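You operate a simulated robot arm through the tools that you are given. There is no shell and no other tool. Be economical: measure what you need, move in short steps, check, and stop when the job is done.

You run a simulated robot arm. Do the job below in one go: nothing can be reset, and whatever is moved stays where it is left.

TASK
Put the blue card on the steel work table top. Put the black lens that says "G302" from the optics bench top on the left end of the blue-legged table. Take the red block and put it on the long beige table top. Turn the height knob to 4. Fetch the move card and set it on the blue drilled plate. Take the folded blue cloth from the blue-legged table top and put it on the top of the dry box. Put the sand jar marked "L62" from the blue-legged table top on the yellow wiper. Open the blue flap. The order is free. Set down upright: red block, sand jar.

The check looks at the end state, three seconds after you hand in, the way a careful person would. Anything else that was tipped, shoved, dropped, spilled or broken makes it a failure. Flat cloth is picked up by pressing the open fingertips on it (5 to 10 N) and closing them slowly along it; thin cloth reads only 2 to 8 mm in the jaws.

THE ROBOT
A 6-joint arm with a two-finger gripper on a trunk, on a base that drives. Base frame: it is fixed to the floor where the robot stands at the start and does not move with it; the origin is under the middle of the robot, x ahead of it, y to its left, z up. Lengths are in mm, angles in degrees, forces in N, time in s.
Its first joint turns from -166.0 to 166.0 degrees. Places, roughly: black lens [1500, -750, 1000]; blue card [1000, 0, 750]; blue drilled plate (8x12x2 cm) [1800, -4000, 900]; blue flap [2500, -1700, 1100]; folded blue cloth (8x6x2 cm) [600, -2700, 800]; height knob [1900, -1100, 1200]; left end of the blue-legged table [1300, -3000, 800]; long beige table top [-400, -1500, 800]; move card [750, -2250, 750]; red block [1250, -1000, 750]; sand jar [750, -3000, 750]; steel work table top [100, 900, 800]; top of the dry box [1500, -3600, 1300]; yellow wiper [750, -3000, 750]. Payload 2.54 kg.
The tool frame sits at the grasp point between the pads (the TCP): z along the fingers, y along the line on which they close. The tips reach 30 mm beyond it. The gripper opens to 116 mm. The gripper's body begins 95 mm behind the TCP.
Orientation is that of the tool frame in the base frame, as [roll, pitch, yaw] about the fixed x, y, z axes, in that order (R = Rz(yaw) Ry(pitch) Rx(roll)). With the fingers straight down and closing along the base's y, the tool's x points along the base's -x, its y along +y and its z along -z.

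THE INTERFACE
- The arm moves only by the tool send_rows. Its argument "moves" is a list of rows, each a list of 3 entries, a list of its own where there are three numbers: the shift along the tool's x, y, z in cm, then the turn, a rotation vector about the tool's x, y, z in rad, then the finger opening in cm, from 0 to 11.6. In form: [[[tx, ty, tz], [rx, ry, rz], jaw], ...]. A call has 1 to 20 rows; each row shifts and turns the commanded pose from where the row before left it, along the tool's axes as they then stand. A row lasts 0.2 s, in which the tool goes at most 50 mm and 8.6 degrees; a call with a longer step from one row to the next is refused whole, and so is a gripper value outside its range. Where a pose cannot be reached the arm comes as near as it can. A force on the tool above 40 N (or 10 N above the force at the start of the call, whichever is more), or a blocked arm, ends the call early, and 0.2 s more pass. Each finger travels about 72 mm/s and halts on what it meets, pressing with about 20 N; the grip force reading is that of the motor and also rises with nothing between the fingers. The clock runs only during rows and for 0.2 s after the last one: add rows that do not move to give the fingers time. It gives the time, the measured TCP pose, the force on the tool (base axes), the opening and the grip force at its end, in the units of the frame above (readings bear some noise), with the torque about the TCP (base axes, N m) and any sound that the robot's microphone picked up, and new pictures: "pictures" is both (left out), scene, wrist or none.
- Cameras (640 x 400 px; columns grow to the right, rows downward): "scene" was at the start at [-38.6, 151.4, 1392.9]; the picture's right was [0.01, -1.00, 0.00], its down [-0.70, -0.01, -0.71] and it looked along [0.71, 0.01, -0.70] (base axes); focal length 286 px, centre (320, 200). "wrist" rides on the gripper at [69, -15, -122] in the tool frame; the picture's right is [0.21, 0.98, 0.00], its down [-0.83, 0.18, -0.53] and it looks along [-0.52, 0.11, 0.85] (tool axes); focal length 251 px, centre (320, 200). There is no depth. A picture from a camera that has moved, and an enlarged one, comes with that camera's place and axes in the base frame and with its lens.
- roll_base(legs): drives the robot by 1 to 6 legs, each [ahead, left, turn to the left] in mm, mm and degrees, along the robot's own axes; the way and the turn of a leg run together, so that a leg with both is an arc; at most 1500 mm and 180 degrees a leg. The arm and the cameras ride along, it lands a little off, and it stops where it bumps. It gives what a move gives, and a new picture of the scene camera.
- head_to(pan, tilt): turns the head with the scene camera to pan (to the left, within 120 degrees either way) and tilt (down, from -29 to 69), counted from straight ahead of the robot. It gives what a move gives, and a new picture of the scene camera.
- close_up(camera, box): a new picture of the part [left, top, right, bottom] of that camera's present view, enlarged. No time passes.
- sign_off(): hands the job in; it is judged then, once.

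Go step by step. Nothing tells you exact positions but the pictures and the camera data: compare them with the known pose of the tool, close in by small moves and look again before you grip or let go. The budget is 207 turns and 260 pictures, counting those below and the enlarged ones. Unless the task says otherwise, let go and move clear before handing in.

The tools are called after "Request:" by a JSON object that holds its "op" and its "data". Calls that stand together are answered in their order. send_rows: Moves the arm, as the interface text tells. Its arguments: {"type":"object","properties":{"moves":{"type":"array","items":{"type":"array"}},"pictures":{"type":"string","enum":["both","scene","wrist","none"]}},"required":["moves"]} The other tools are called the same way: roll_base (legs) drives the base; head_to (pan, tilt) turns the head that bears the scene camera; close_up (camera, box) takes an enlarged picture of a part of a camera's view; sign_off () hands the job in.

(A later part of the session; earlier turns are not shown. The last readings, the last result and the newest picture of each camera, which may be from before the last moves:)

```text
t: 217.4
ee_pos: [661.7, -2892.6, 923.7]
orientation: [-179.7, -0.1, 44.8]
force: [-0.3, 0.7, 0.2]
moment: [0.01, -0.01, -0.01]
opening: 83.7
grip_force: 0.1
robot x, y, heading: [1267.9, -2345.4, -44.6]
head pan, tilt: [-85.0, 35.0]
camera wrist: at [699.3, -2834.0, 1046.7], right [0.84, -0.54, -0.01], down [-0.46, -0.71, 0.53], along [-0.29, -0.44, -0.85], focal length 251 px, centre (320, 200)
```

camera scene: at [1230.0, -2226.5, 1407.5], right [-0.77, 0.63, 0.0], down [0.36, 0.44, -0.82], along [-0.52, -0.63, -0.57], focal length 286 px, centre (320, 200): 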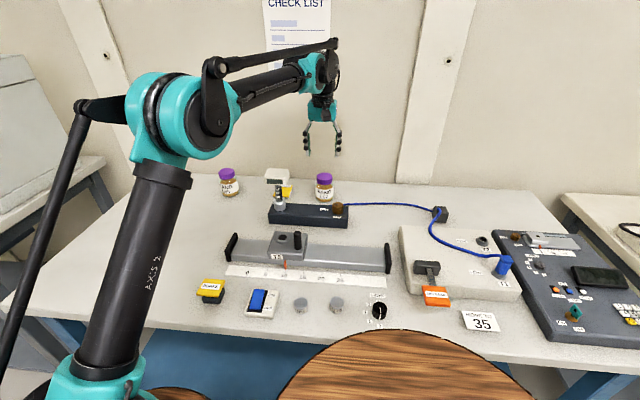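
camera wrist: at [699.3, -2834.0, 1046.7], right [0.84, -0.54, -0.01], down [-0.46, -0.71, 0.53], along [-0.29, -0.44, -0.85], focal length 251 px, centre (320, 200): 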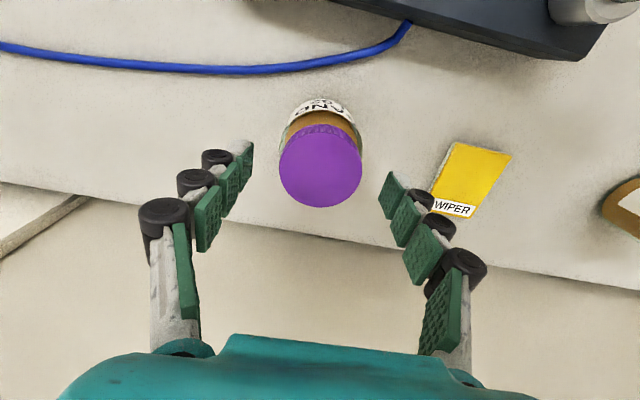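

Request:
{"op": "send_rows", "data": {"moves": [[[0, 0, 3], [0, 0, 0], 8.4], [[0, 0, 3], [0, 0, 0], 8.4], [[0, 0, 1.2], [0, 0, 0], 8.4], [[0, 0, 0], [0, 0, 0], 7.6], [[0, 0, 0], [0, 0, 0], 7.0], [[0, 0, 0], [0, 0, 0], 6.4], [[0, 0, 0], [0, 0, 0], 5.8], [[0, 0, 0], [0, 0, 0], 5.4]], "pictures": "both"}}

```text
t: 219.2
ee_pos: [660.4, -2893.4, 853.3]
orientation: [-179.8, -0.1, 44.8]
force: [-0.3, -1.0, 0.6]
moment: [-0.01, -0.03, -0.01]
opening: 65.3
grip_force: 20.7
robot x, y, heading: [1266.9, -2349.4, -44.5]
head pan, tilt: [-85.0, 35.0]
camera scene: at [1230.1, -2226.5, 1407.5], right [-0.77, 0.63, 0.0], down [0.36, 0.44, -0.82], along [-0.52, -0.63, -0.57], focal length 286 px, centre (320, 200)
camera wrist: at [699.0, -2833.7, 975.1], right [0.84, -0.54, -0.01], down [-0.46, -0.71, 0.53], along [-0.29, -0.44, -0.85], focal length 251 px, centre (320, 200)
```

scene: 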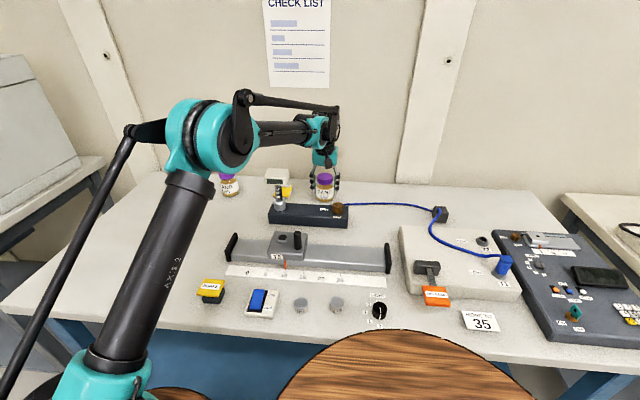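
wrist: 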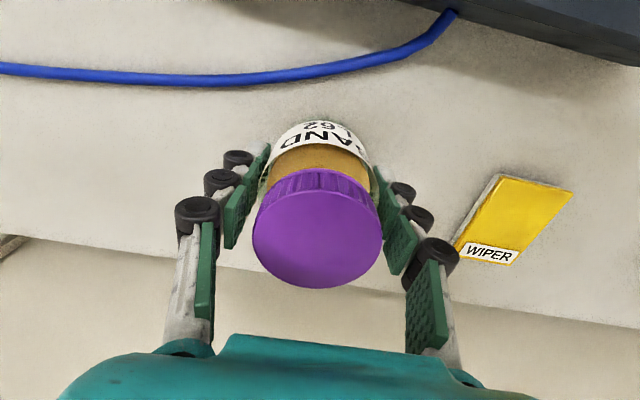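

Jar gripped at 65 mm. Lift and move over the wiper.

Request:
{"op": "send_rows", "data": {"moves": [[[0, 0, -1], [0, 0, 0], 5.4], [[0, 0, -2], [0, 0, 0], 5.4], [[0, 0, -3], [0, 0, 0], 5.4], [[-0.42, 4.18, 0], [0, 0, 0], 5.4], [[-0.42, 4.18, 0], [0, 0, 0], 5.4], [[-0.42, 4.18, 0], [0, 0, 0], 5.4], [[-0.42, 4.18, 0], [0, 0, 0], 5.4], [[0, 0, 0], [0, 0, 0], 5.4]], "pictures": "both"}}

Request:
{"op": "close_up", "data": {"camera": "scene", "box": [210, 110, 370, 220]}}

```text
t: 221.0
ee_pos: [766.8, -3023.3, 913.0]
orientation: [-179.7, -0.1, 44.9]
force: [0.1, 0.6, -3.2]
moment: [0.01, -0.02, 0.0]
opening: 65.3
grip_force: 20.0
robot x, y, heading: [1266.7, -2352.1, -44.5]
head pan, tilt: [-85.0, 35.0]
camera scene: at [1229.9, -2226.6, 1407.5], right [-0.77, 0.63, 0.0], down [0.36, 0.44, -0.82], along [-0.52, -0.63, -0.57], focal length 286 px, centre (320, 200)
camera wrist: at [805.7, -2964.8, 1034.2], right [0.84, -0.54, -0.01], down [-0.46, -0.71, 0.53], along [-0.29, -0.44, -0.85], focal length 251 px, centre (320, 200)
```

scene: 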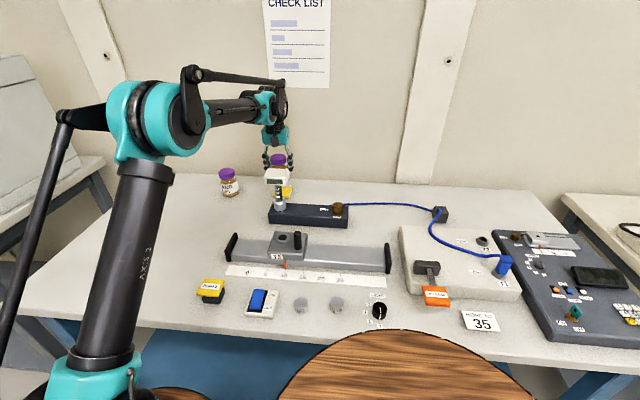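
wrist: 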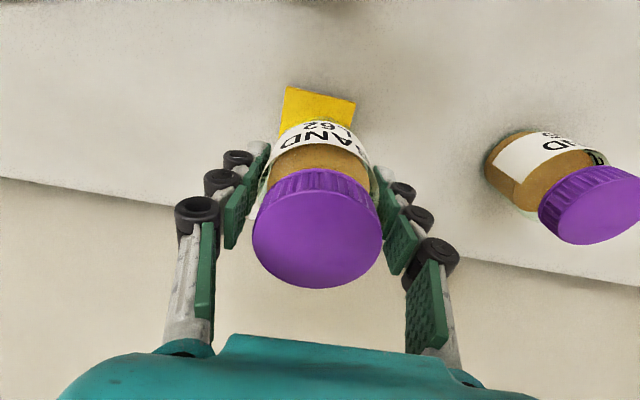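

```text
3.64 times, centred on (290, 165) of scene
camera zoom: at [1229.9, -2226.6, 1407.5], right [-0.77, 0.63, 0.0], down [0.36, 0.44, -0.82], along [-0.52, -0.63, -0.57], focal length 1041 px, centre (429, 327)
```

zoom: 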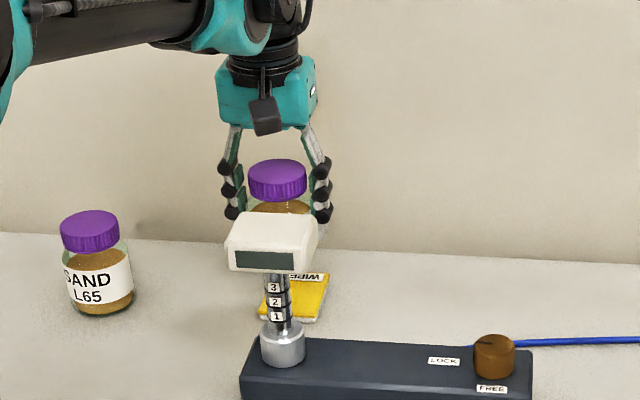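

Request:
{"op": "send_rows", "data": {"moves": [[[-0.35, -0.35, 1.5], [0, 0, 0], 5.4], [[0, 0, 1.2], [0, 0, 0], 5.4], [[0, 0, 0.6], [0, 0, 0], 5.4], [[0, 0, 0.3], [0, 0, 0], 5.4], [[0, 0, 0.3], [0, 0, 0], 5.4]], "pictures": "wrist"}}

Request:
{"op": "close_up", "data": {"camera": "scene", "box": [230, 140, 330, 220]}}

```text
t: 222.2
ee_pos: [761.2, -3023.1, 872.3]
orientation: [-179.7, -0.1, 44.8]
force: [-0.2, 0.6, -2.5]
moment: [0.01, 0.02, -0.02]
opening: 65.0
grip_force: 20.2
robot x, y, heading: [1268.0, -2348.6, -44.5]
head pan, tilt: [-85.0, 35.0]
camera wrist: at [800.0, -2963.9, 994.8], right [0.84, -0.54, -0.01], down [-0.46, -0.71, 0.53], along [-0.29, -0.44, -0.85], focal length 251 px, centre (320, 200)
```

wrist: 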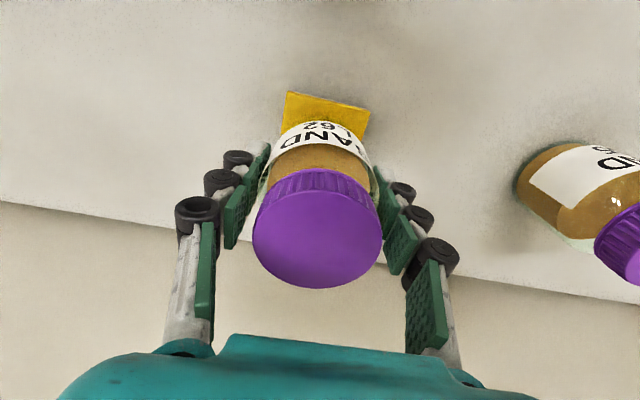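

```text
5.00 times, centred on (280, 180) of scene
camera zoom: at [1230.0, -2226.6, 1407.5], right [-0.77, 0.63, 0.0], down [0.36, 0.44, -0.82], along [-0.52, -0.63, -0.57], focal length 1432 px, centre (520, 300)
```

zoom: 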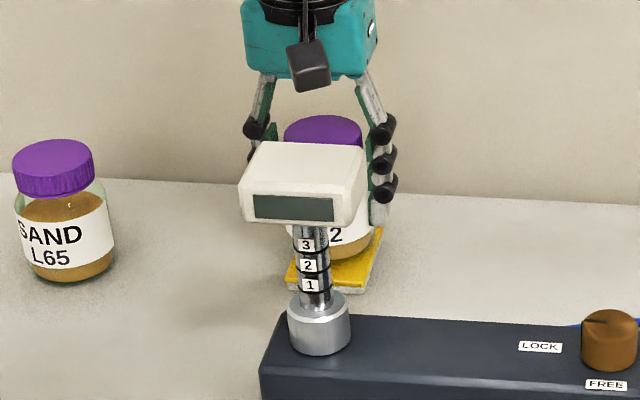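

Request:
{"op": "send_rows", "data": {"moves": [[[0, 0, 0.2], [0, 0, 0], 5.4], [[0, 0, 0.2], [0, 0, 0], 5.4], [[0, 0, 0.15], [0, 0, 0], 5.4]], "pictures": "none"}}

```text
t: 223.0
ee_pos: [761.3, -3023.3, 866.5]
orientation: [-179.7, -0.1, 44.8]
force: [0.0, -0.2, -3.1]
moment: [0.01, -0.04, 0.0]
opening: 65.2
grip_force: 19.6
robot x, y, heading: [1267.8, -2349.4, -44.7]
head pan, tilt: [-85.0, 35.0]
```

Request:
{"op": "send_rows", "data": {"moves": [[[0, 0, 0.15], [0, 0, 0], 5.4], [[0, 0, 0.15], [0, 0, 0], 5.4], [[0, 0, 0.1], [0, 0, 0], 5.4]], "pictures": "none"}}

```text
t: 223.8
ee_pos: [763.1, -3022.8, 863.4]
orientation: [-179.6, 0.1, 44.8]
force: [-1.6, 1.0, 14.6]
moment: [-0.04, 0.09, -0.04]
opening: 65.6
grip_force: 20.1
robot x, y, heading: [1265.5, -2349.0, -44.4]
head pan, tilt: [-85.0, 35.0]
```

Contact. Open gently and rise straight up.

Request:
{"op": "send_rows", "data": {"moves": [[[0, 0, 0], [0, 0, 0], 6.8], [[0, 0, 0], [0, 0, 0], 7.6], [[0, 0, 0], [0, 0, 0], 8.2], [[0, 0, -3], [0, 0, 0], 8.2], [[0, 0, -4], [0, 0, 0], 8.2], [[0, 0, -4.5], [0, 0, 0], 8.2], [[0, 0, -4.5], [0, 0, 0], 8.2]], "pictures": "wrist"}}

Request:
{"op": "close_up", "data": {"camera": "scene", "box": [230, 140, 330, 220]}}

```text
t: 225.4
ee_pos: [761.9, -3025.2, 1024.2]
orientation: [-179.7, -0.1, 44.9]
force: [-0.8, 0.3, 0.2]
moment: [-0.01, -0.06, -0.01]
opening: 82.2
grip_force: 0.0
robot x, y, heading: [1268.0, -2349.4, -44.5]
head pan, tilt: [-85.0, 35.0]
camera wrist: at [800.0, -2966.5, 1145.5], right [0.84, -0.54, -0.01], down [-0.46, -0.71, 0.53], along [-0.29, -0.44, -0.85], focal length 251 px, centre (320, 200)
```

wrist: 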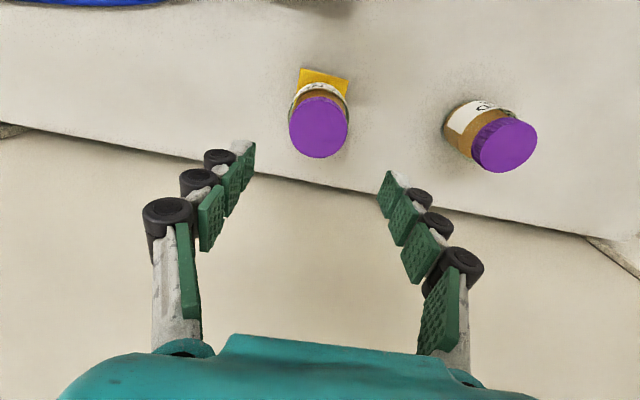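

```text
5.00 times, centred on (280, 180) of scene
camera zoom: at [1230.0, -2226.6, 1407.5], right [-0.77, 0.63, 0.0], down [0.36, 0.44, -0.82], along [-0.52, -0.63, -0.57], focal length 1432 px, centre (520, 300)
```

zoom: 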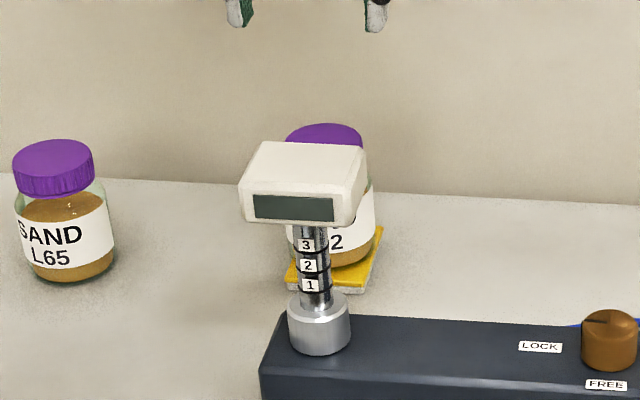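

Jar L62 stands on the wiper. Next the MOVE card: raise, retract, and drive back a bit.

Request:
{"op": "send_rows", "data": {"moves": [[[0, 0, -4.5], [0, 0, 0], 8.2], [[0, 0, -4.5], [0, 0, 0], 8.2], [[4.35, -0.63, 0], [0, 0, 0], 8.2], [[4.35, -0.63, 0], [0, 0, 0], 8.2], [[4.35, -0.63, 0], [0, 0, 0], 8.2], [[4.35, -0.63, 0], [0, 0, 0], 8.2], [[4.35, -0.63, 0], [0, 0, 0], 8.2], [[4.35, -0.63, 0], [0, 0, 0], 8.2], [[4.35, -0.63, 0], [0, 0, 0], 8.2], [[4.35, -0.63, 0], [0, 0, 0], 8.2]], "pictures": "none"}}

Request:
{"op": "roll_base", "data": {"legs": [[0, 150, 0], [-400, 0, 0]]}}

Request:
{"op": "close_up", "data": {"camera": "wrist", "box": [0, 0, 640, 400]}}

```text
t: 227.6
ee_pos: [974.1, -2741.0, 1113.5]
orientation: [-179.6, -0.2, 44.8]
force: [-0.6, -0.3, -0.5]
moment: [0.02, -0.05, -0.01]
opening: 82.1
grip_force: 0.2
robot x, y, heading: [1268.7, -2352.0, -44.0]
head pan, tilt: [-85.0, 35.0]
```

```text
t: 231.1
ee_pos: [793.9, -2355.0, 1114.9]
orientation: [-179.7, -0.2, 44.8]
force: [-0.2, 0.4, 0.6]
moment: [-0.01, 0.0, 0.02]
opening: 82.0
grip_force: 0.1
robot x, y, heading: [1084.4, -1961.3, -44.4]
head pan, tilt: [-85.0, 35.0]
camera scene: at [1049.3, -1839.0, 1407.5], right [-0.77, 0.64, 0.0], down [0.36, 0.44, -0.82], along [-0.52, -0.63, -0.57], focal length 286 px, centre (320, 200)
```

scene: 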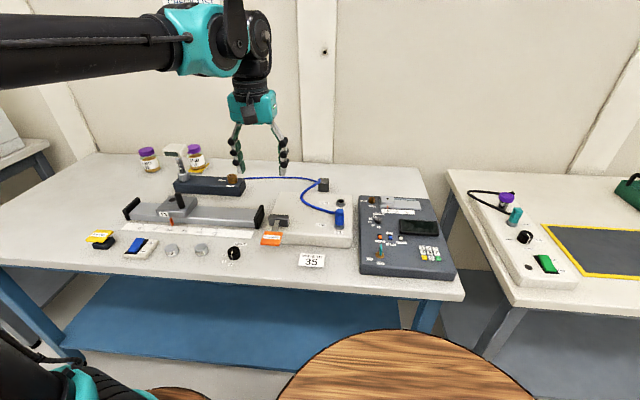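

```text
1.00 times, centred on (320, 200) of wrist (not enlarged: the box is as wide or as high as the picture)
camera zoom: at [831.6, -2295.6, 1235.7], right [0.84, -0.54, -0.01], down [-0.46, -0.71, 0.53], along [-0.29, -0.44, -0.85], focal length 251 px, centre (320, 200)
```

zoom: 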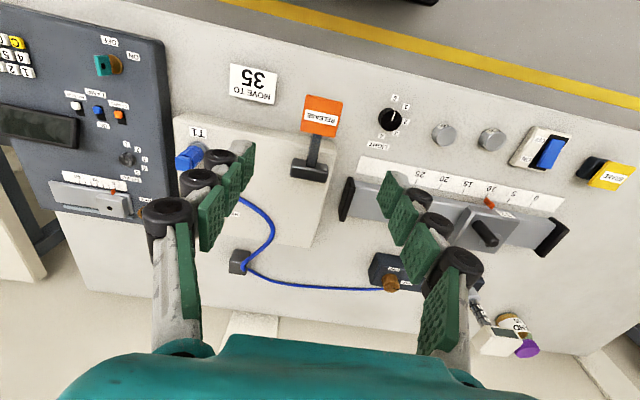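

Request:
{"op": "send_rows", "data": {"moves": [[[-0.33, -3.7, 0], [0, 0, 0], 9], [[-0.33, -3.7, 0], [0, 0, 0], 9], [[-0.33, -3.7, 0], [0, 0, 0], 9], [[0, 0, 1.6], [0, 0, -0.138], 9], [[0, 0, 1.6], [0, 0, -0.138], 9], [[0, 0, 1.6], [0, 0, -0.138], 9], [[0, 0, 1.6], [0, 0, -0.138], 9], [[0, 0, 1.6], [0, 0, -0.138], 9], [[0, 0, 1.6], [0, 0, -0.138], 9], [[0, 0, 1.6], [0, 0, -0.138], 9], [[0, 0, 1.6], [0, 0, -0.138], 9], [[0, 0, 1.6], [0, 0, -0.138], 9], [[0, 0, 1.6], [0, 0, -0.138], 9], [[0, 0, 1.6], [0, 0, -0.138], 9], [[0, 0, 0], [0, 0, 0], 9]], "pictures": "wrist"}}

```text
t: 234.3
ee_pos: [706.9, -2281.8, 936.6]
orientation: [180.0, -0.3, 132.0]
force: [0.3, -0.3, 0.3]
moment: [0.02, 0.0, 0.02]
opening: 90.2
grip_force: 0.1
robot x, y, heading: [1090.9, -1961.6, -44.4]
head pan, tilt: [-85.0, 35.0]
camera wrist: at [649.8, -2241.3, 1060.0], right [0.58, 0.81, 0.0], down [0.69, -0.5, 0.53], along [0.43, -0.31, -0.85], focal length 251 px, centre (320, 200)
```

wrist: 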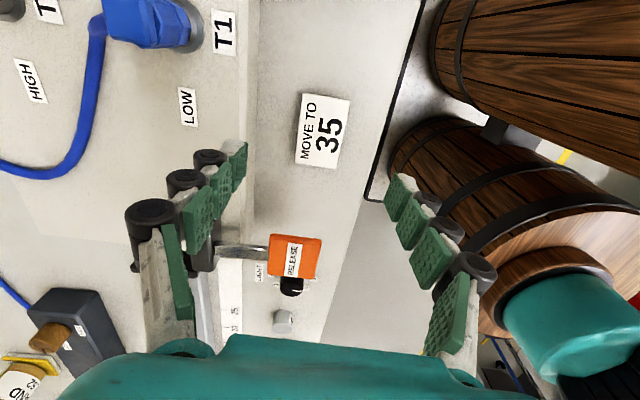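

Request:
{"op": "send_rows", "data": {"moves": [[[-0.5, 0.4, 2.5], [0, 0, 0], 7], [[0, 0, 2.5], [0, 0, 0], 6.8], [[0, 0, 2.5], [0, 0, 0], 6.8], [[0, 0, 1.5], [0, 0, 0], 6.8], [[0, 0, 0], [0, 0, 0], 6.8]], "pictures": "wrist"}}

```text
t: 235.5
ee_pos: [714.0, -2281.6, 847.3]
orientation: [179.8, -0.4, 131.8]
force: [0.7, 0.5, 0.4]
moment: [0.0, -0.03, 0.02]
opening: 68.1
grip_force: 0.1
robot x, y, heading: [1085.0, -1962.2, -44.3]
head pan, tilt: [-85.0, 35.0]
camera wrist: at [656.5, -2241.7, 969.9], right [0.59, 0.81, 0.0], down [0.69, -0.5, 0.53], along [0.43, -0.31, -0.85], focal length 251 px, centre (320, 200)
```

wrist: 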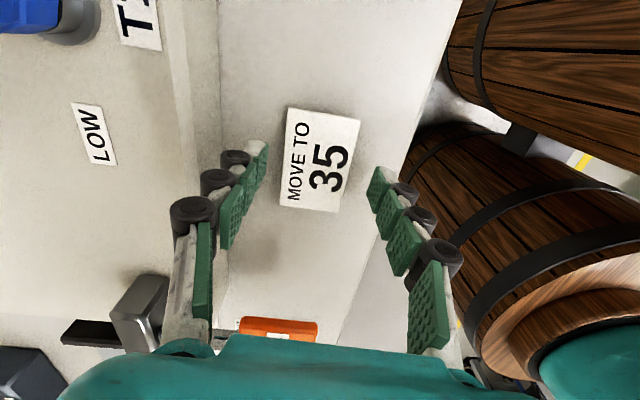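

Request:
{"op": "send_rows", "data": {"moves": [[[0, 0, 0.8], [0, 0, 0], 6.8], [[0, 0, 0.7], [0, 0, 0], 6.8], [[0, 0, 0], [0, 0, 0], 6.2], [[0, 0, 0], [0, 0, 0], 5.6], [[0, 0, 0], [0, 0, 0], 5.0], [[0, 0, 0], [0, 0, 0], 4.4], [[0, 0, 0], [0, 0, 0], 4.0], [[0, 0, 0], [0, 0, 0], 4.0]], "pictures": "wrist"}}

```text
t: 237.3
ee_pos: [714.3, -2282.6, 833.8]
orientation: [179.9, -0.3, 131.8]
force: [0.6, 0.0, 1.6]
moment: [-0.04, 0.03, -0.01]
opening: 43.3
grip_force: 19.8
robot x, y, heading: [1087.1, -1960.8, -44.3]
head pan, tilt: [-85.0, 35.0]
camera wrist: at [656.2, -2241.6, 955.3], right [0.59, 0.81, 0.0], down [0.69, -0.5, 0.53], along [0.43, -0.31, -0.85], focal length 251 px, centre (320, 200)
```

wrist: 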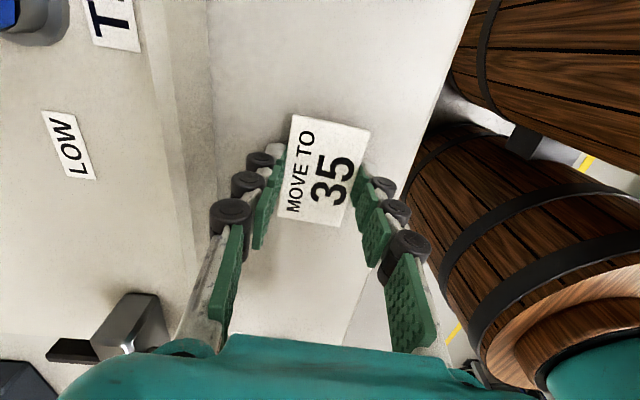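

Gripped at 43 mm, the card's width. Lift.

Request:
{"op": "send_rows", "data": {"moves": [[[0, 0, -1], [0, 0, 0], 3.8], [[0, 0, -2], [0, 0, 0], 3.8], [[0, 0, -4], [0, 0, 0], 3.8], [[0, 0, -4.5], [0, 0, 0], 3.8], [[0, 0, -4.5], [0, 0, 0], 3.8], [[0, 0, -4.5], [0, 0, 0], 3.8], [[0, 0, -4.5], [0, 0, 0], 3.8], [[0, 0, -4.5], [0, 0, 0], 3.8]], "pictures": "wrist"}}

```text
t: 239.1
ee_pos: [715.5, -2284.3, 1129.2]
orientation: [180.0, -0.3, 131.8]
force: [-0.1, 0.5, -0.4]
moment: [0.01, 0.01, 0.03]
opening: 43.4
grip_force: 19.4
robot x, y, heading: [1086.4, -1963.6, -44.4]
head pan, tilt: [-85.0, 35.0]
camera wrist: at [657.6, -2243.7, 1251.0], right [0.59, 0.81, 0.0], down [0.69, -0.5, 0.53], along [0.43, -0.31, -0.85], focal length 251 px, centre (320, 200)
```

wrist: 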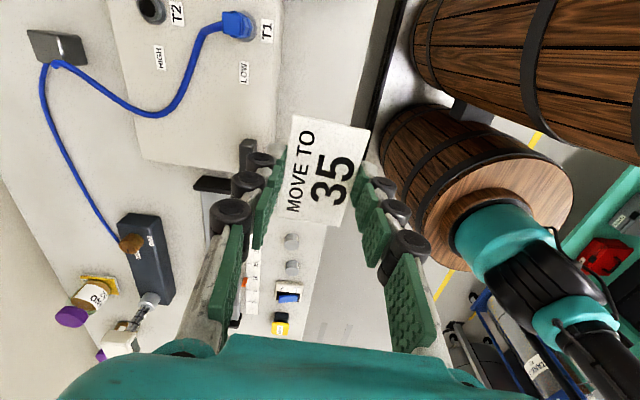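

Card held. Drive along to the far end of the dry-box table to find the blue drilled plate.

Request:
{"op": "roll_base", "data": {"legs": [[0, 70, 0], [1500, 0, 0], [250, 0, 0]]}}

Request:
{"op": "head_to", "data": {"pan": -75, "tilt": 30}}

```text
t: 248.5
ee_pos: [2008.6, -3452.6, 1128.2]
orientation: [179.9, -0.3, 131.8]
force: [0.6, -0.2, -0.6]
moment: [0.03, -0.02, 0.0]
opening: 43.4
grip_force: 20.4
robot x, y, heading: [2377.8, -3130.3, -44.2]
head pan, tilt: [-85.0, 35.0]
camera scene: at [2341.0, -3005.6, 1407.5], right [-0.77, 0.63, 0.0], down [0.36, 0.44, -0.82], along [-0.52, -0.63, -0.57], focal length 286 px, centre (320, 200)
```

scene: 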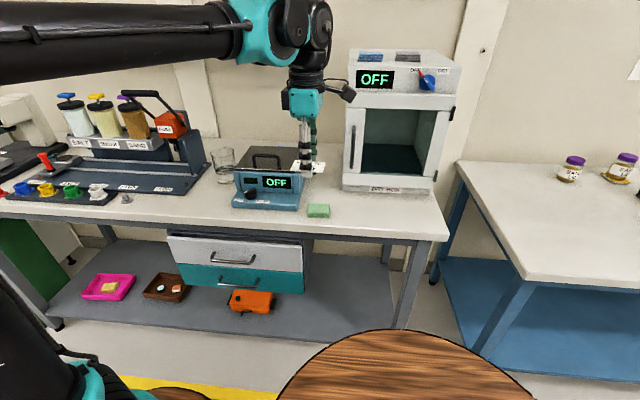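

```text
t: 249.2
ee_pos: [2006.2, -3452.6, 1129.6]
orientation: [179.9, -0.3, 132.0]
force: [-0.8, -0.1, -1.8]
moment: [0.01, -0.03, -0.01]
opening: 43.2
grip_force: 19.9
robot x, y, heading: [2377.2, -3127.6, -44.2]
head pan, tilt: [-75.0, 30.0]
camera scene: at [2352.5, -3016.3, 1415.2], right [-0.87, 0.49, 0.0], down [0.25, 0.44, -0.87], along [-0.42, -0.75, -0.5], focal length 286 px, centre (320, 200)
```

scene: 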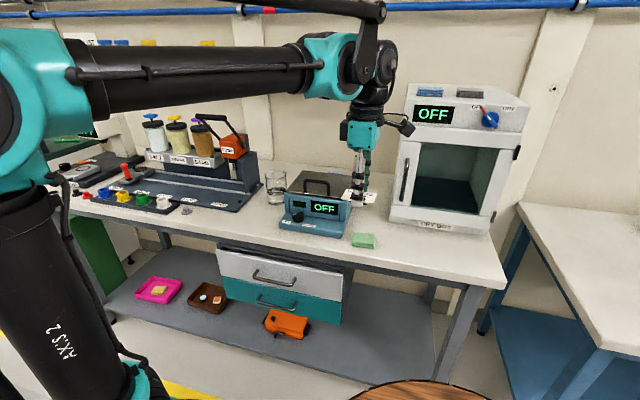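

The small blue plate behind the scale (near (1728, -4020)) is the drilled plate. I drive closer and look.

Request:
{"op": "roll_base", "data": {"legs": [[170, 0, 0], [0, -210, 0]]}}

Request:
{"op": "close_up", "data": {"camera": "wrist", "box": [0, 0, 640, 400]}}

```text
t: 251.9
ee_pos: [1981.7, -3720.4, 1128.3]
orientation: [179.9, -0.3, 131.8]
force: [-0.1, 0.6, -0.5]
moment: [-0.03, 0.01, -0.02]
opening: 43.3
grip_force: 19.9
robot x, y, heading: [2349.6, -3394.6, -44.5]
head pan, tilt: [-75.0, 30.0]
camera scene: at [2326.2, -3285.2, 1415.3], right [-0.87, 0.49, 0.0], down [0.25, 0.44, -0.87], along [-0.42, -0.75, -0.5], focal length 286 px, centre (320, 200)
```

scene: 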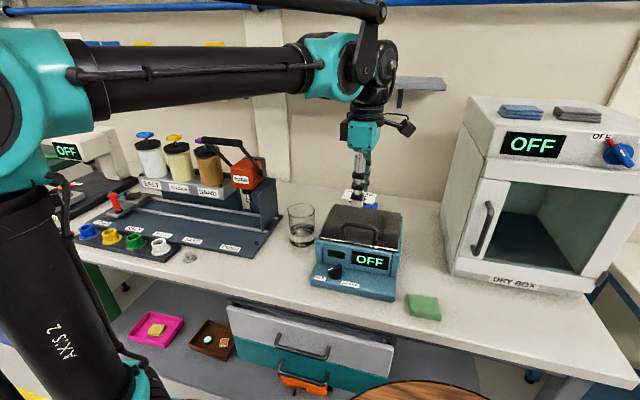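

```text
1.00 times, centred on (320, 200) of wrist (not enlarged: the box is as wide or as high as the picture)
camera zoom: at [1923.2, -3679.4, 1250.5], right [0.58, 0.81, 0.0], down [0.69, -0.5, 0.53], along [0.43, -0.31, -0.85], focal length 251 px, centre (320, 200)
```

zoom: 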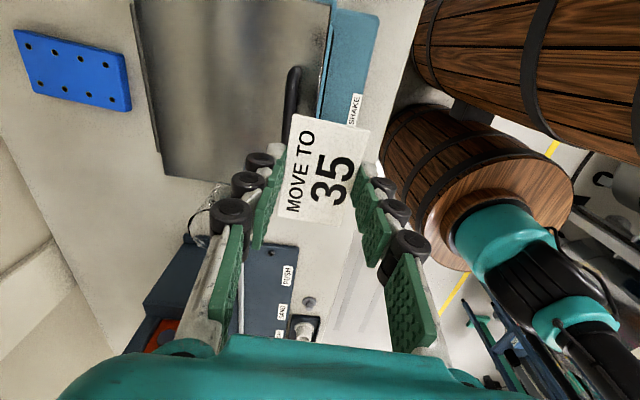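

The plate is at about (1753, -3979), top ≈ z 850–870, long side pointing away from me. I rotate the card to match and move above it.

Request:
{"op": "send_rows", "data": {"moves": [[[0, 0, 0], [0, 0, 0.141], 3.8], [[0, 0, 0], [0, 0, 0.141], 3.8], [[0, 0, 0], [0, 0, 0.141], 3.8], [[0, 0, 0], [0, 0, 0.141], 3.8], [[0, 0, 0], [0, 0, 0.141], 3.8], [[0, 0, 0], [0, 0, 0.141], 3.8], [[0, 0, 0], [0, 0, 0.141], 3.8], [[0, 0, 0], [0, 0, 0.141], 3.8], [[0, 0, 0], [0, 0, 0.141], 3.8], [[0, 0, 0], [0, 0, 0.141], 3.8], [[0, 0, 0], [0, 0, 0.141], 3.8], [[-4.3, 0.4, 0.6], [0, 0, 0], 3.8], [[-4.3, 0.4, 0.6], [0, 0, 0], 3.8], [[-4.3, 0.4, 0.6], [0, 0, 0], 3.8], [[-4.3, 0.4, 0.6], [0, 0, 0], 3.8], [[-4.3, 0.4, 0.6], [0, 0, 0], 3.8]], "pictures": "both"}}

```text
t: 255.3
ee_pos: [1835.5, -3880.3, 1098.6]
orientation: [-179.7, -0.1, 42.9]
force: [-0.2, -0.2, -0.1]
moment: [-0.03, 0.0, -0.01]
opening: 43.4
grip_force: 20.0
robot x, y, heading: [2352.8, -3396.0, -44.4]
head pan, tilt: [-75.0, 30.0]
camera scene: at [2326.5, -3284.9, 1415.2], right [-0.87, 0.49, 0.0], down [0.25, 0.44, -0.87], along [-0.42, -0.75, -0.5], focal length 286 px, centre (320, 200)
camera wrist: at [1877.1, -3823.0, 1220.2], right [0.82, -0.57, -0.01], down [-0.48, -0.7, 0.53], along [-0.31, -0.43, -0.85], focal length 251 px, centre (320, 200)
```

scene: 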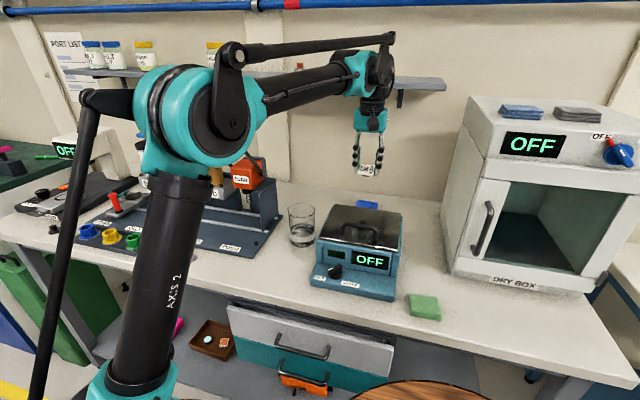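
wrist: 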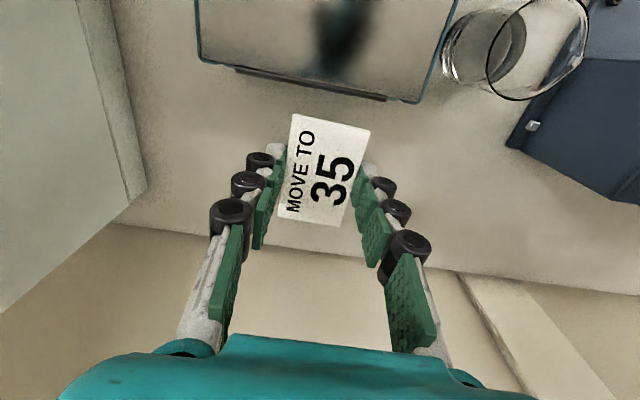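

Request:
{"op": "send_rows", "data": {"moves": [[[-4.25, 0.53, 1.5], [0, 0, 0], 3.8], [[-4.25, 0.53, 1.5], [0, 0, 0], 3.8], [[-4.25, 0.53, 1.5], [0, 0, 0], 3.8], [[0, 0, 3], [0, 0, 0], 3.8], [[0, 0, 0], [0, 0, 0], 3.8]], "pictures": "both"}}

Request:
{"op": "close_up", "data": {"camera": "scene", "box": [300, 130, 440, 260]}}

```text
t: 256.7
ee_pos: [1792.7, -3945.3, 1058.7]
orientation: [-179.4, -2.2, 41.7]
force: [0.9, -0.2, -0.5]
moment: [-0.08, 0.03, 0.01]
opening: 43.5
grip_force: 20.3
robot x, y, heading: [2355.8, -3394.3, -44.5]
head pan, tilt: [-75.0, 30.0]
stopped in row 5: the arm was blocked; the commanded pose is now the measured one
camera scene: at [2409.1, -3202.1, 1419.3], right [-0.87, 0.49, 0.02], down [0.2, 0.39, -0.9], along [-0.45, -0.78, -0.43], focal length 286 px, centre (320, 200)
camera wrist: at [1830.6, -3892.4, 1182.6], right [0.81, -0.59, 0.0], down [-0.51, -0.7, 0.5], along [-0.29, -0.4, -0.87], focal length 251 px, centre (320, 200)
```

scene: 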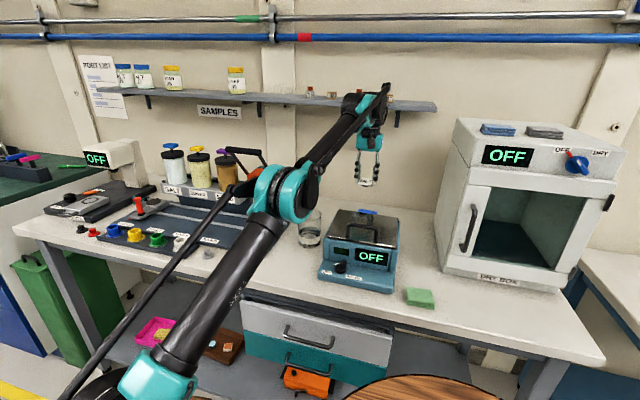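
wrist: 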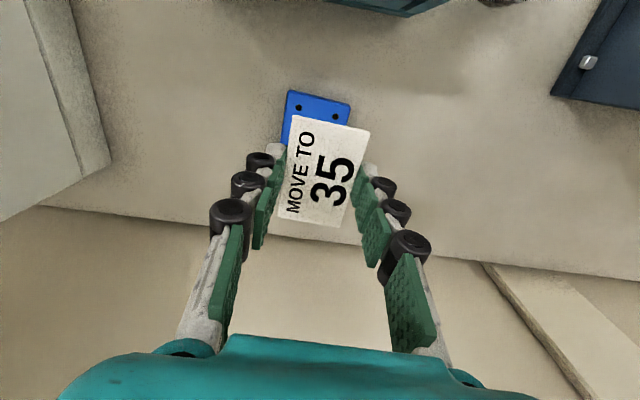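

```text
3.08 times, centred on (370, 195) of scene
camera zoom: at [2409.1, -3202.1, 1419.3], right [-0.87, 0.49, 0.02], down [0.2, 0.39, -0.9], along [-0.45, -0.78, -0.43], focal length 881 px, centre (166, 215)
```

zoom: 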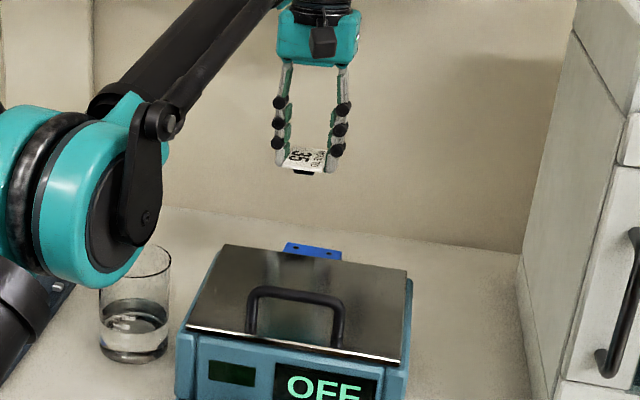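

The arm's wrist is pressing against the SAMPLES shelf above. I back off immediately.

Request:
{"op": "send_rows", "data": {"moves": [[[2, 0, 0], [0, 0, 0], 3.8], [[4, 0, 0], [0, 0, 0], 3.8], [[4, 0, 0], [0, 0, 0], 3.8], [[0, 0, 0], [0, 0, 0], 3.8]], "pictures": "scene"}}

Request:
{"op": "close_up", "data": {"camera": "scene", "box": [280, 40, 460, 150]}}

```text
t: 257.0
ee_pos: [1804.8, -3936.1, 1066.4]
orientation: [-179.0, -5.9, 41.0]
force: [0.5, -0.1, -0.5]
moment: [-0.01, 0.01, -0.03]
opening: 43.6
grip_force: 20.2
robot x, y, heading: [2352.9, -3384.9, -45.1]
head pan, tilt: [-75.0, 30.0]
stopped in row 1: the arm was blocked; the commanded pose is now the measured one
camera scene: at [2409.9, -3192.7, 1419.8], right [-0.86, 0.5, 0.02], down [0.2, 0.38, -0.9], along [-0.46, -0.77, -0.43], focal length 286 px, centre (320, 200)
```

scene: 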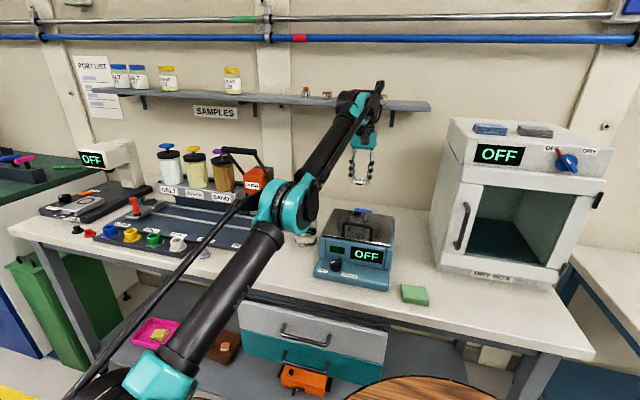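

```text
3.56 times, centred on (370, 95) of scene
camera zoom: at [2409.9, -3192.7, 1419.8], right [-0.86, 0.5, 0.02], down [0.2, 0.38, -0.9], along [-0.46, -0.77, -0.43], focal length 1018 px, centre (142, 573)
```

zoom: 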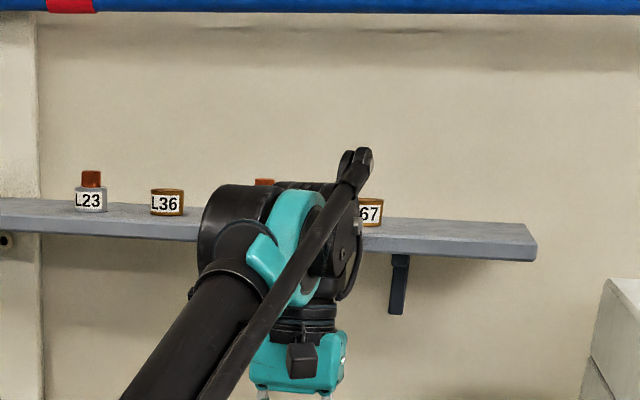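

The wrist is resting on the shelf edge. I go straight up first.

Request:
{"op": "send_rows", "data": {"moves": [[[0, 0, -2], [0, 0, 0], 3.8], [[0, 0, -3], [0, 0, 0], 3.8]], "pictures": "scene"}}

Request:
{"op": "close_up", "data": {"camera": "scene", "box": [280, 40, 460, 150]}}

```text
t: 257.4
ee_pos: [1819.5, -3928.9, 1071.4]
orientation: [-178.6, -9.9, 40.5]
force: [-0.7, 0.2, 0.1]
moment: [0.01, -0.02, 0.01]
opening: 43.4
grip_force: 20.3
robot x, y, heading: [2353.4, -3377.2, -45.3]
head pan, tilt: [-75.0, 30.0]
stopped in row 1: the arm was blocked; the commanded pose is now the measured one
camera scene: at [2399.9, -3192.6, 1419.5], right [-0.86, 0.51, 0.02], down [0.21, 0.39, -0.9], along [-0.46, -0.77, -0.44], focal length 286 px, centre (320, 200)
```

scene: 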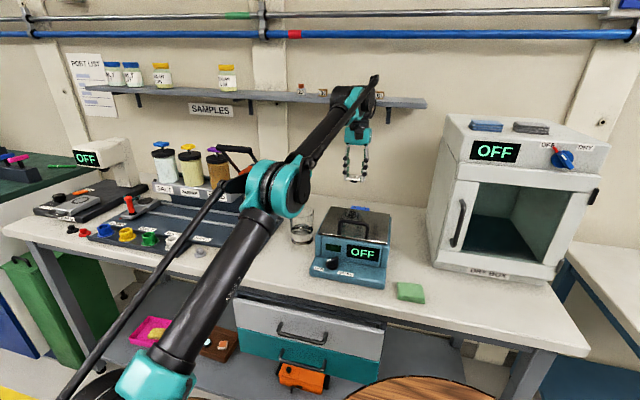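

```text
3.56 times, centred on (370, 95) of scene
camera zoom: at [2399.9, -3192.6, 1419.5], right [-0.86, 0.51, 0.02], down [0.21, 0.39, -0.9], along [-0.46, -0.77, -0.44], focal length 1018 px, centre (142, 573)
```

zoom: 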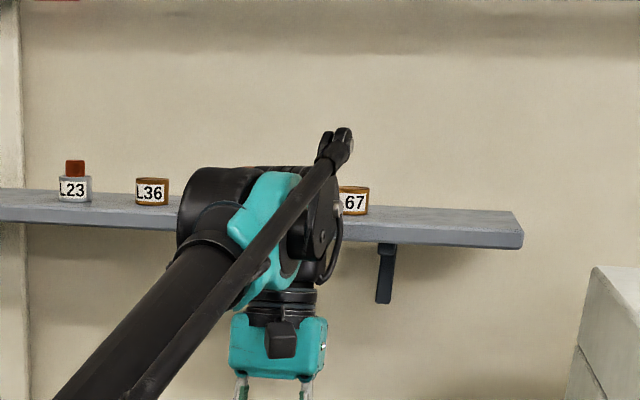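

Request:
{"op": "send_rows", "data": {"moves": [[[0, 0, 0], [0, 0, 0], 3.8], [[0, 0, 0], [0, 0, 0], 3.8]], "pictures": "both"}}

```text
t: 257.7
ee_pos: [1831.2, -3923.0, 1077.3]
orientation: [-178.3, -13.1, 40.1]
force: [0.9, 0.2, -0.9]
moment: [-0.02, 0.04, 0.0]
opening: 43.5
grip_force: 19.6
robot x, y, heading: [2350.4, -3367.3, -45.8]
head pan, tilt: [-75.0, 30.0]
stopped in row 1: the arm was blocked; the commanded pose is now the measured one
camera scene: at [2400.2, -3184.0, 1419.6], right [-0.86, 0.52, 0.02], down [0.21, 0.39, -0.9], along [-0.47, -0.77, -0.44], focal length 286 px, centre (320, 200)
camera wrist: at [1853.4, -3888.0, 1210.9], right [0.79, -0.61, 0.02], down [-0.58, -0.74, 0.33], along [-0.18, -0.27, -0.94], focal length 251 px, centre (320, 200)
```

scene: 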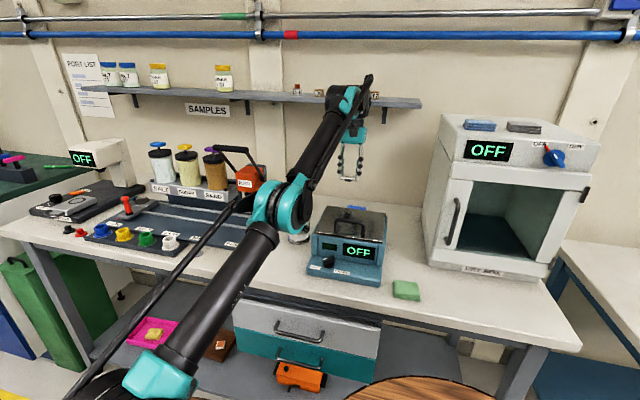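
wrist: 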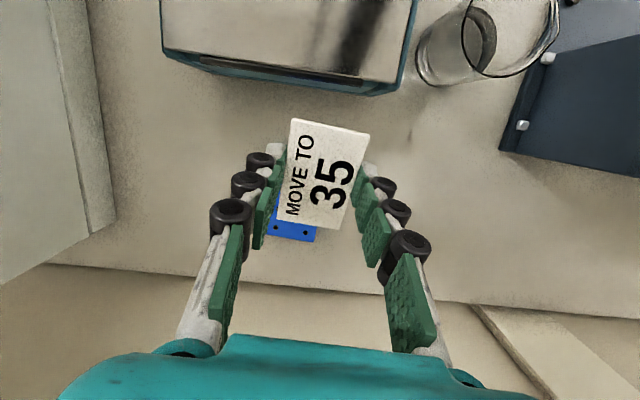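

The wrist is pressed against the shelf's front edge and the robot leans back a little. Backing the base away from the table should relieve it cleanly.

Request:
{"op": "roll_base", "data": {"legs": [[0, 80, 0]]}}

Request:
{"op": "close_up", "data": {"camera": "scene", "box": [280, 40, 460, 150]}}

```text
t: 258.4
ee_pos: [1856.4, -3914.0, 1084.1]
orientation: [-177.8, -18.8, 39.5]
force: [0.0, 0.7, -0.9]
moment: [-0.02, 0.04, -0.02]
opening: 43.4
grip_force: 19.9
robot x, y, heading: [2355.0, -3352.2, -46.5]
head pan, tilt: [-75.0, 30.0]
stopped in leg 1: the robot was blocked; the commanded pose is now the measured one
camera scene: at [2394.9, -3181.8, 1419.1], right [-0.85, 0.52, 0.01], down [0.22, 0.39, -0.89], along [-0.47, -0.76, -0.45], focal length 286 px, centre (320, 200)
```

scene: 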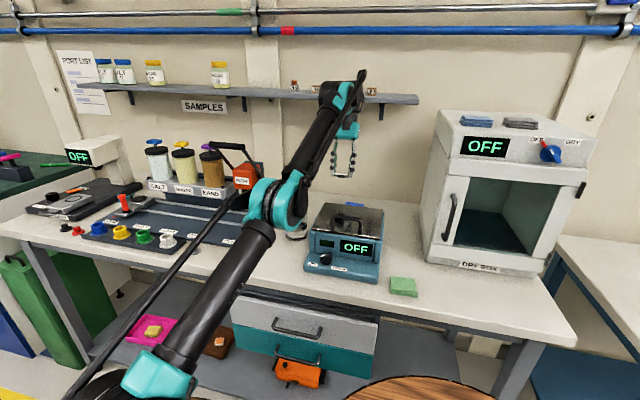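

```text
3.56 times, centred on (370, 95) of scene
camera zoom: at [2394.9, -3181.8, 1419.1], right [-0.85, 0.52, 0.01], down [0.22, 0.39, -0.89], along [-0.47, -0.76, -0.45], focal length 1018 px, centre (142, 573)
```

zoom: 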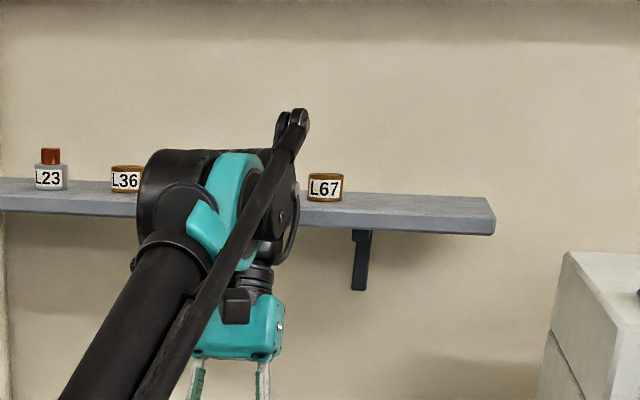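

Request:
{"op": "send_rows", "data": {"moves": [[[3, 0, -3], [0, 0, 0], 3.8], [[3, 0, -3], [0, 0, 0], 3.8], [[3, 0, -3], [0, 0, 0], 3.8]], "pictures": "none"}}

Request:
{"op": "send_rows", "data": {"moves": [[[3, 0, -3], [0, 0, 0], 3.8], [[3, 0, -3], [0, 0, 0], 3.8], [[3, 0, -3], [0, 0, 0], 3.8]], "pictures": "scene"}}

```text
t: 258.7
ee_pos: [1866.9, -3909.3, 1091.4]
orientation: [-177.6, -22.0, 39.0]
force: [-0.3, -0.1, -1.8]
moment: [0.04, -0.06, -0.02]
opening: 43.1
grip_force: 19.8
robot x, y, heading: [2359.3, -3348.1, -46.4]
head pan, tilt: [-75.0, 30.0]
stopped in row 1: the arm was blocked; the commanded pose is now the measured one
```

```text
t: 259.1
ee_pos: [1874.4, -3906.7, 1097.9]
orientation: [-177.4, -24.4, 38.9]
force: [-1.5, -1.8, -2.3]
moment: [0.11, -0.15, 0.0]
opening: 43.2
grip_force: 19.8
robot x, y, heading: [2360.6, -3342.6, -46.4]
head pan, tilt: [-75.0, 30.0]
stopped in row 1: the arm was blocked; the commanded pose is now the measured one
camera scene: at [2384.2, -3185.5, 1418.2], right [-0.85, 0.52, 0.01], down [0.23, 0.4, -0.89], along [-0.47, -0.75, -0.46], focal length 286 px, centre (320, 200)
```

scene: 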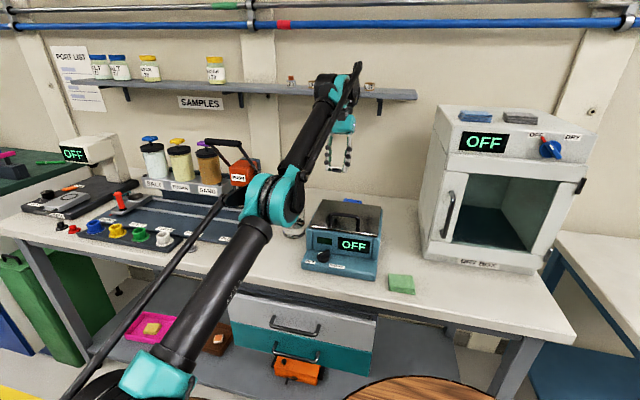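

Request:
{"op": "close_up", "data": {"camera": "scene", "box": [250, 50, 430, 180]}}

Request:
{"op": "send_rows", "data": {"moves": [[[4.5, 0, 0], [0, 0, 0], 3.8], [[4.5, 0, 0], [0, 0, 0], 3.8]], "pictures": "wrist"}}

```text
3.08 times, centred on (340, 115) of scene
camera zoom: at [2384.2, -3185.5, 1418.2], right [-0.85, 0.52, 0.01], down [0.23, 0.4, -0.89], along [-0.47, -0.75, -0.46], focal length 881 px, centre (258, 462)
```

zoom: 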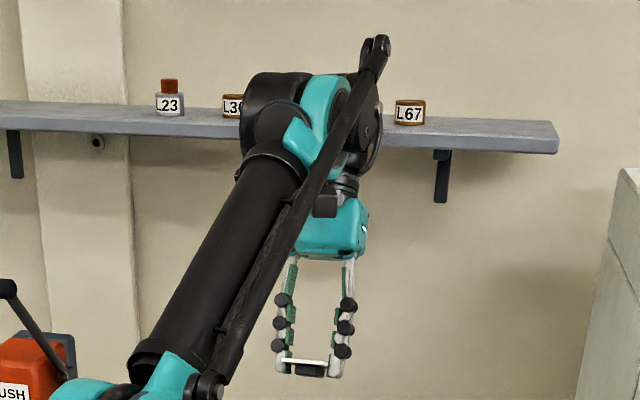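

```text
t: 259.4
ee_pos: [1881.0, -3902.3, 1094.1]
orientation: [-177.4, -25.2, 39.7]
force: [-72.5, 141.5, -184.4]
moment: [-26.01, -9.11, 3.28]
opening: 42.9
grip_force: 20.4
robot x, y, heading: [2362.0, -3341.9, -46.6]
head pan, tilt: [-75.0, 30.0]
stopped in row 1: the arm was blocked; the commanded pose is now the measured one
camera wrist: at [1882.9, -3890.0, 1233.5], right [0.79, -0.61, 0.05], down [-0.61, -0.78, 0.12], along [-0.04, -0.13, -0.99], focal length 251 px, centre (320, 200)
```

wrist: 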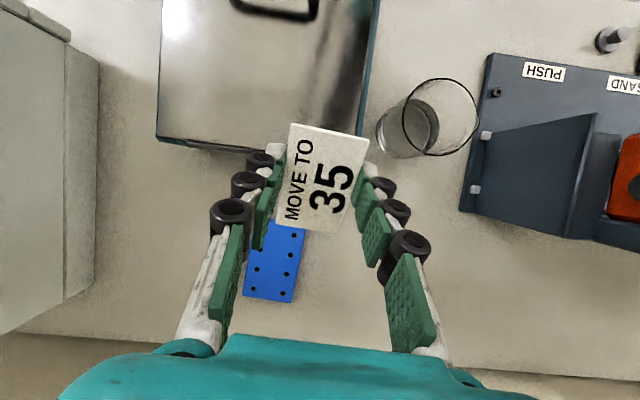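

The tool has tilted under the push. I rotate it back toward vertical while retreating toward the robot.

Request:
{"op": "send_rows", "data": {"moves": [[[1.5, 0, 0], [0, -0.14, 0], 3.8], [[1.5, 0, 0], [0, -0.14, 0], 3.8], [[1.5, 0, 0], [0, -0.14, 0], 3.8]], "pictures": "none"}}

Request:
{"op": "send_rows", "data": {"moves": [[[1.5, 0, 0], [0, -0.14, 0], 3.8], [[1.5, 0, 0], [0, -0.14, 0], 3.8], [[1.5, 0, 0], [0, -0.14, 0], 3.8]], "pictures": "scene"}}

```text
t: 259.7
ee_pos: [1885.6, -3906.3, 1074.6]
orientation: [-177.1, -24.6, 38.8]
force: [-102.8, -25.9, -57.5]
moment: [3.33, -15.81, 1.31]
opening: 43.2
grip_force: 19.9
robot x, y, heading: [2372.6, -3335.5, -46.3]
head pan, tilt: [-75.0, 30.0]
stopped in row 1: the arm was blocked; the commanded pose is now the measured one
```

```text
t: 260.1
ee_pos: [1888.3, -3916.5, 1044.4]
orientation: [-176.6, -24.3, 38.3]
force: [-0.1, 0.2, 0.6]
moment: [-0.02, 0.0, -0.01]
opening: 43.0
grip_force: 19.8
robot x, y, heading: [2384.0, -3331.2, -45.4]
head pan, tilt: [-75.0, 30.0]
stopped in row 1: the arm was blocked; the commanded pose is now the measured one
camera scene: at [2408.7, -3169.3, 1418.2], right [-0.86, 0.51, 0.01], down [0.22, 0.4, -0.89], along [-0.46, -0.76, -0.46], focal length 286 px, centre (320, 200)
```

scene: 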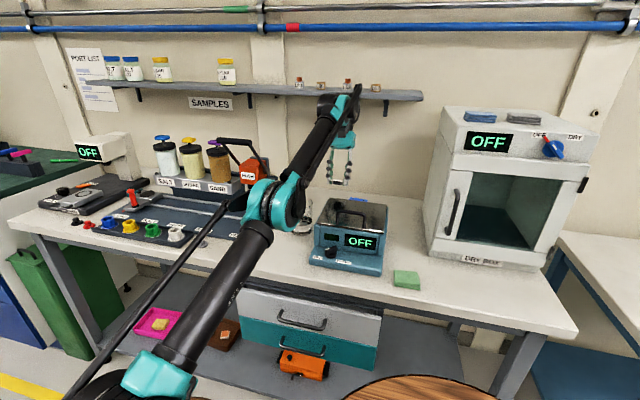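

All four shelf jars still stand in place. Check whether the arm is free now.

Request:
{"op": "send_rows", "data": {"moves": [[[0, 0, 0], [0, 0, 0], 3.8], [[0, 0, 0], [0, 0, 0], 3.8]], "pictures": "none"}}

Request:
{"op": "close_up", "data": {"camera": "scene", "box": [250, 50, 430, 220]}}

```text
t: 260.9
ee_pos: [1838.4, -3977.0, 938.0]
orientation: [-175.9, -29.1, 38.3]
force: [-8.4, -12.5, -26.2]
moment: [2.01, -1.6, 0.1]
opening: 43.2
grip_force: 19.6
robot x, y, heading: [2381.6, -3334.8, -46.0]
head pan, tilt: [-75.0, 30.0]
stopped in row 2: the arm was blocked; the commanded pose is now the measured one
```

```text
2.35 times, centred on (340, 135) of scene
camera zoom: at [2341.5, -3238.3, 1417.9], right [-0.86, 0.51, 0.0], down [0.27, 0.44, -0.86], along [-0.44, -0.74, -0.52], focal length 674 px, centre (273, 353)
```

zoom: 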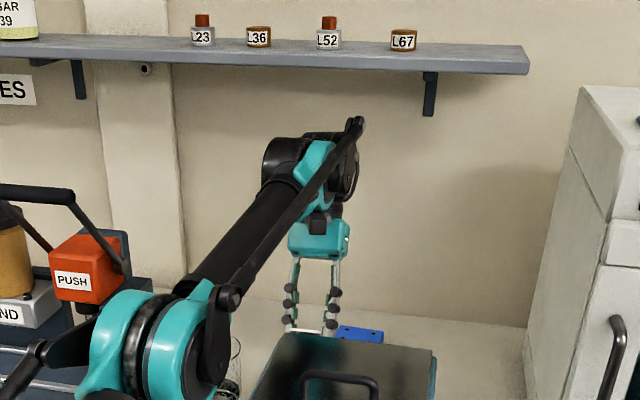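

The robot is level again, the jars are undisturbed, and the arm is now below the shelf. Check the wrist view.

Request:
{"op": "send_rows", "data": {"moves": [[[0, 0, 0], [0, 0, 0], 3.8]], "pictures": "both"}}

```text
t: 261.3
ee_pos: [1851.3, -3952.7, 992.3]
orientation: [-176.4, -27.5, 38.2]
force: [1.2, 1.1, 1.3]
moment: [-0.22, 0.12, 0.01]
opening: 43.4
grip_force: 19.8
robot x, y, heading: [2379.3, -3332.7, -45.5]
head pan, tilt: [-75.0, 30.0]
camera scene: at [2355.8, -3218.1, 1415.2], right [-0.86, 0.51, 0.0], down [0.25, 0.43, -0.87], along [-0.44, -0.75, -0.5], focal length 286 px, centre (320, 200)
camera wrist: at [1850.0, -3944.3, 1133.1], right [0.78, -0.63, 0.04], down [-0.63, -0.77, 0.08], along [-0.02, -0.09, -1.0], focal length 251 px, centre (320, 200)
```

scene: 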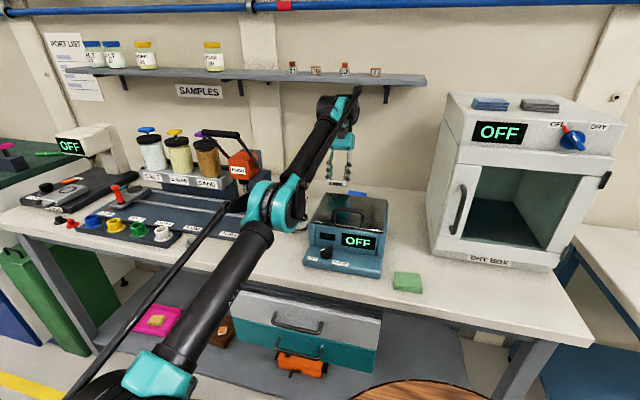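
wrist: 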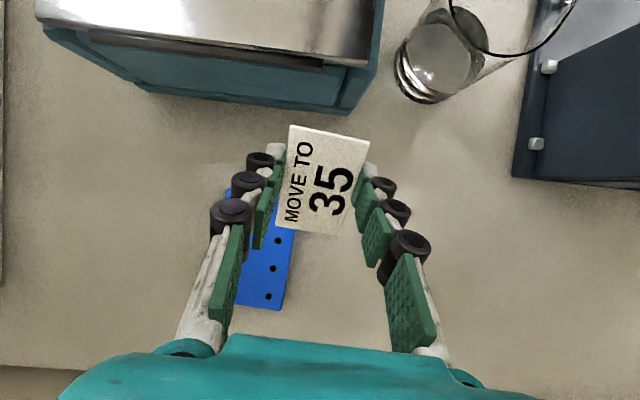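

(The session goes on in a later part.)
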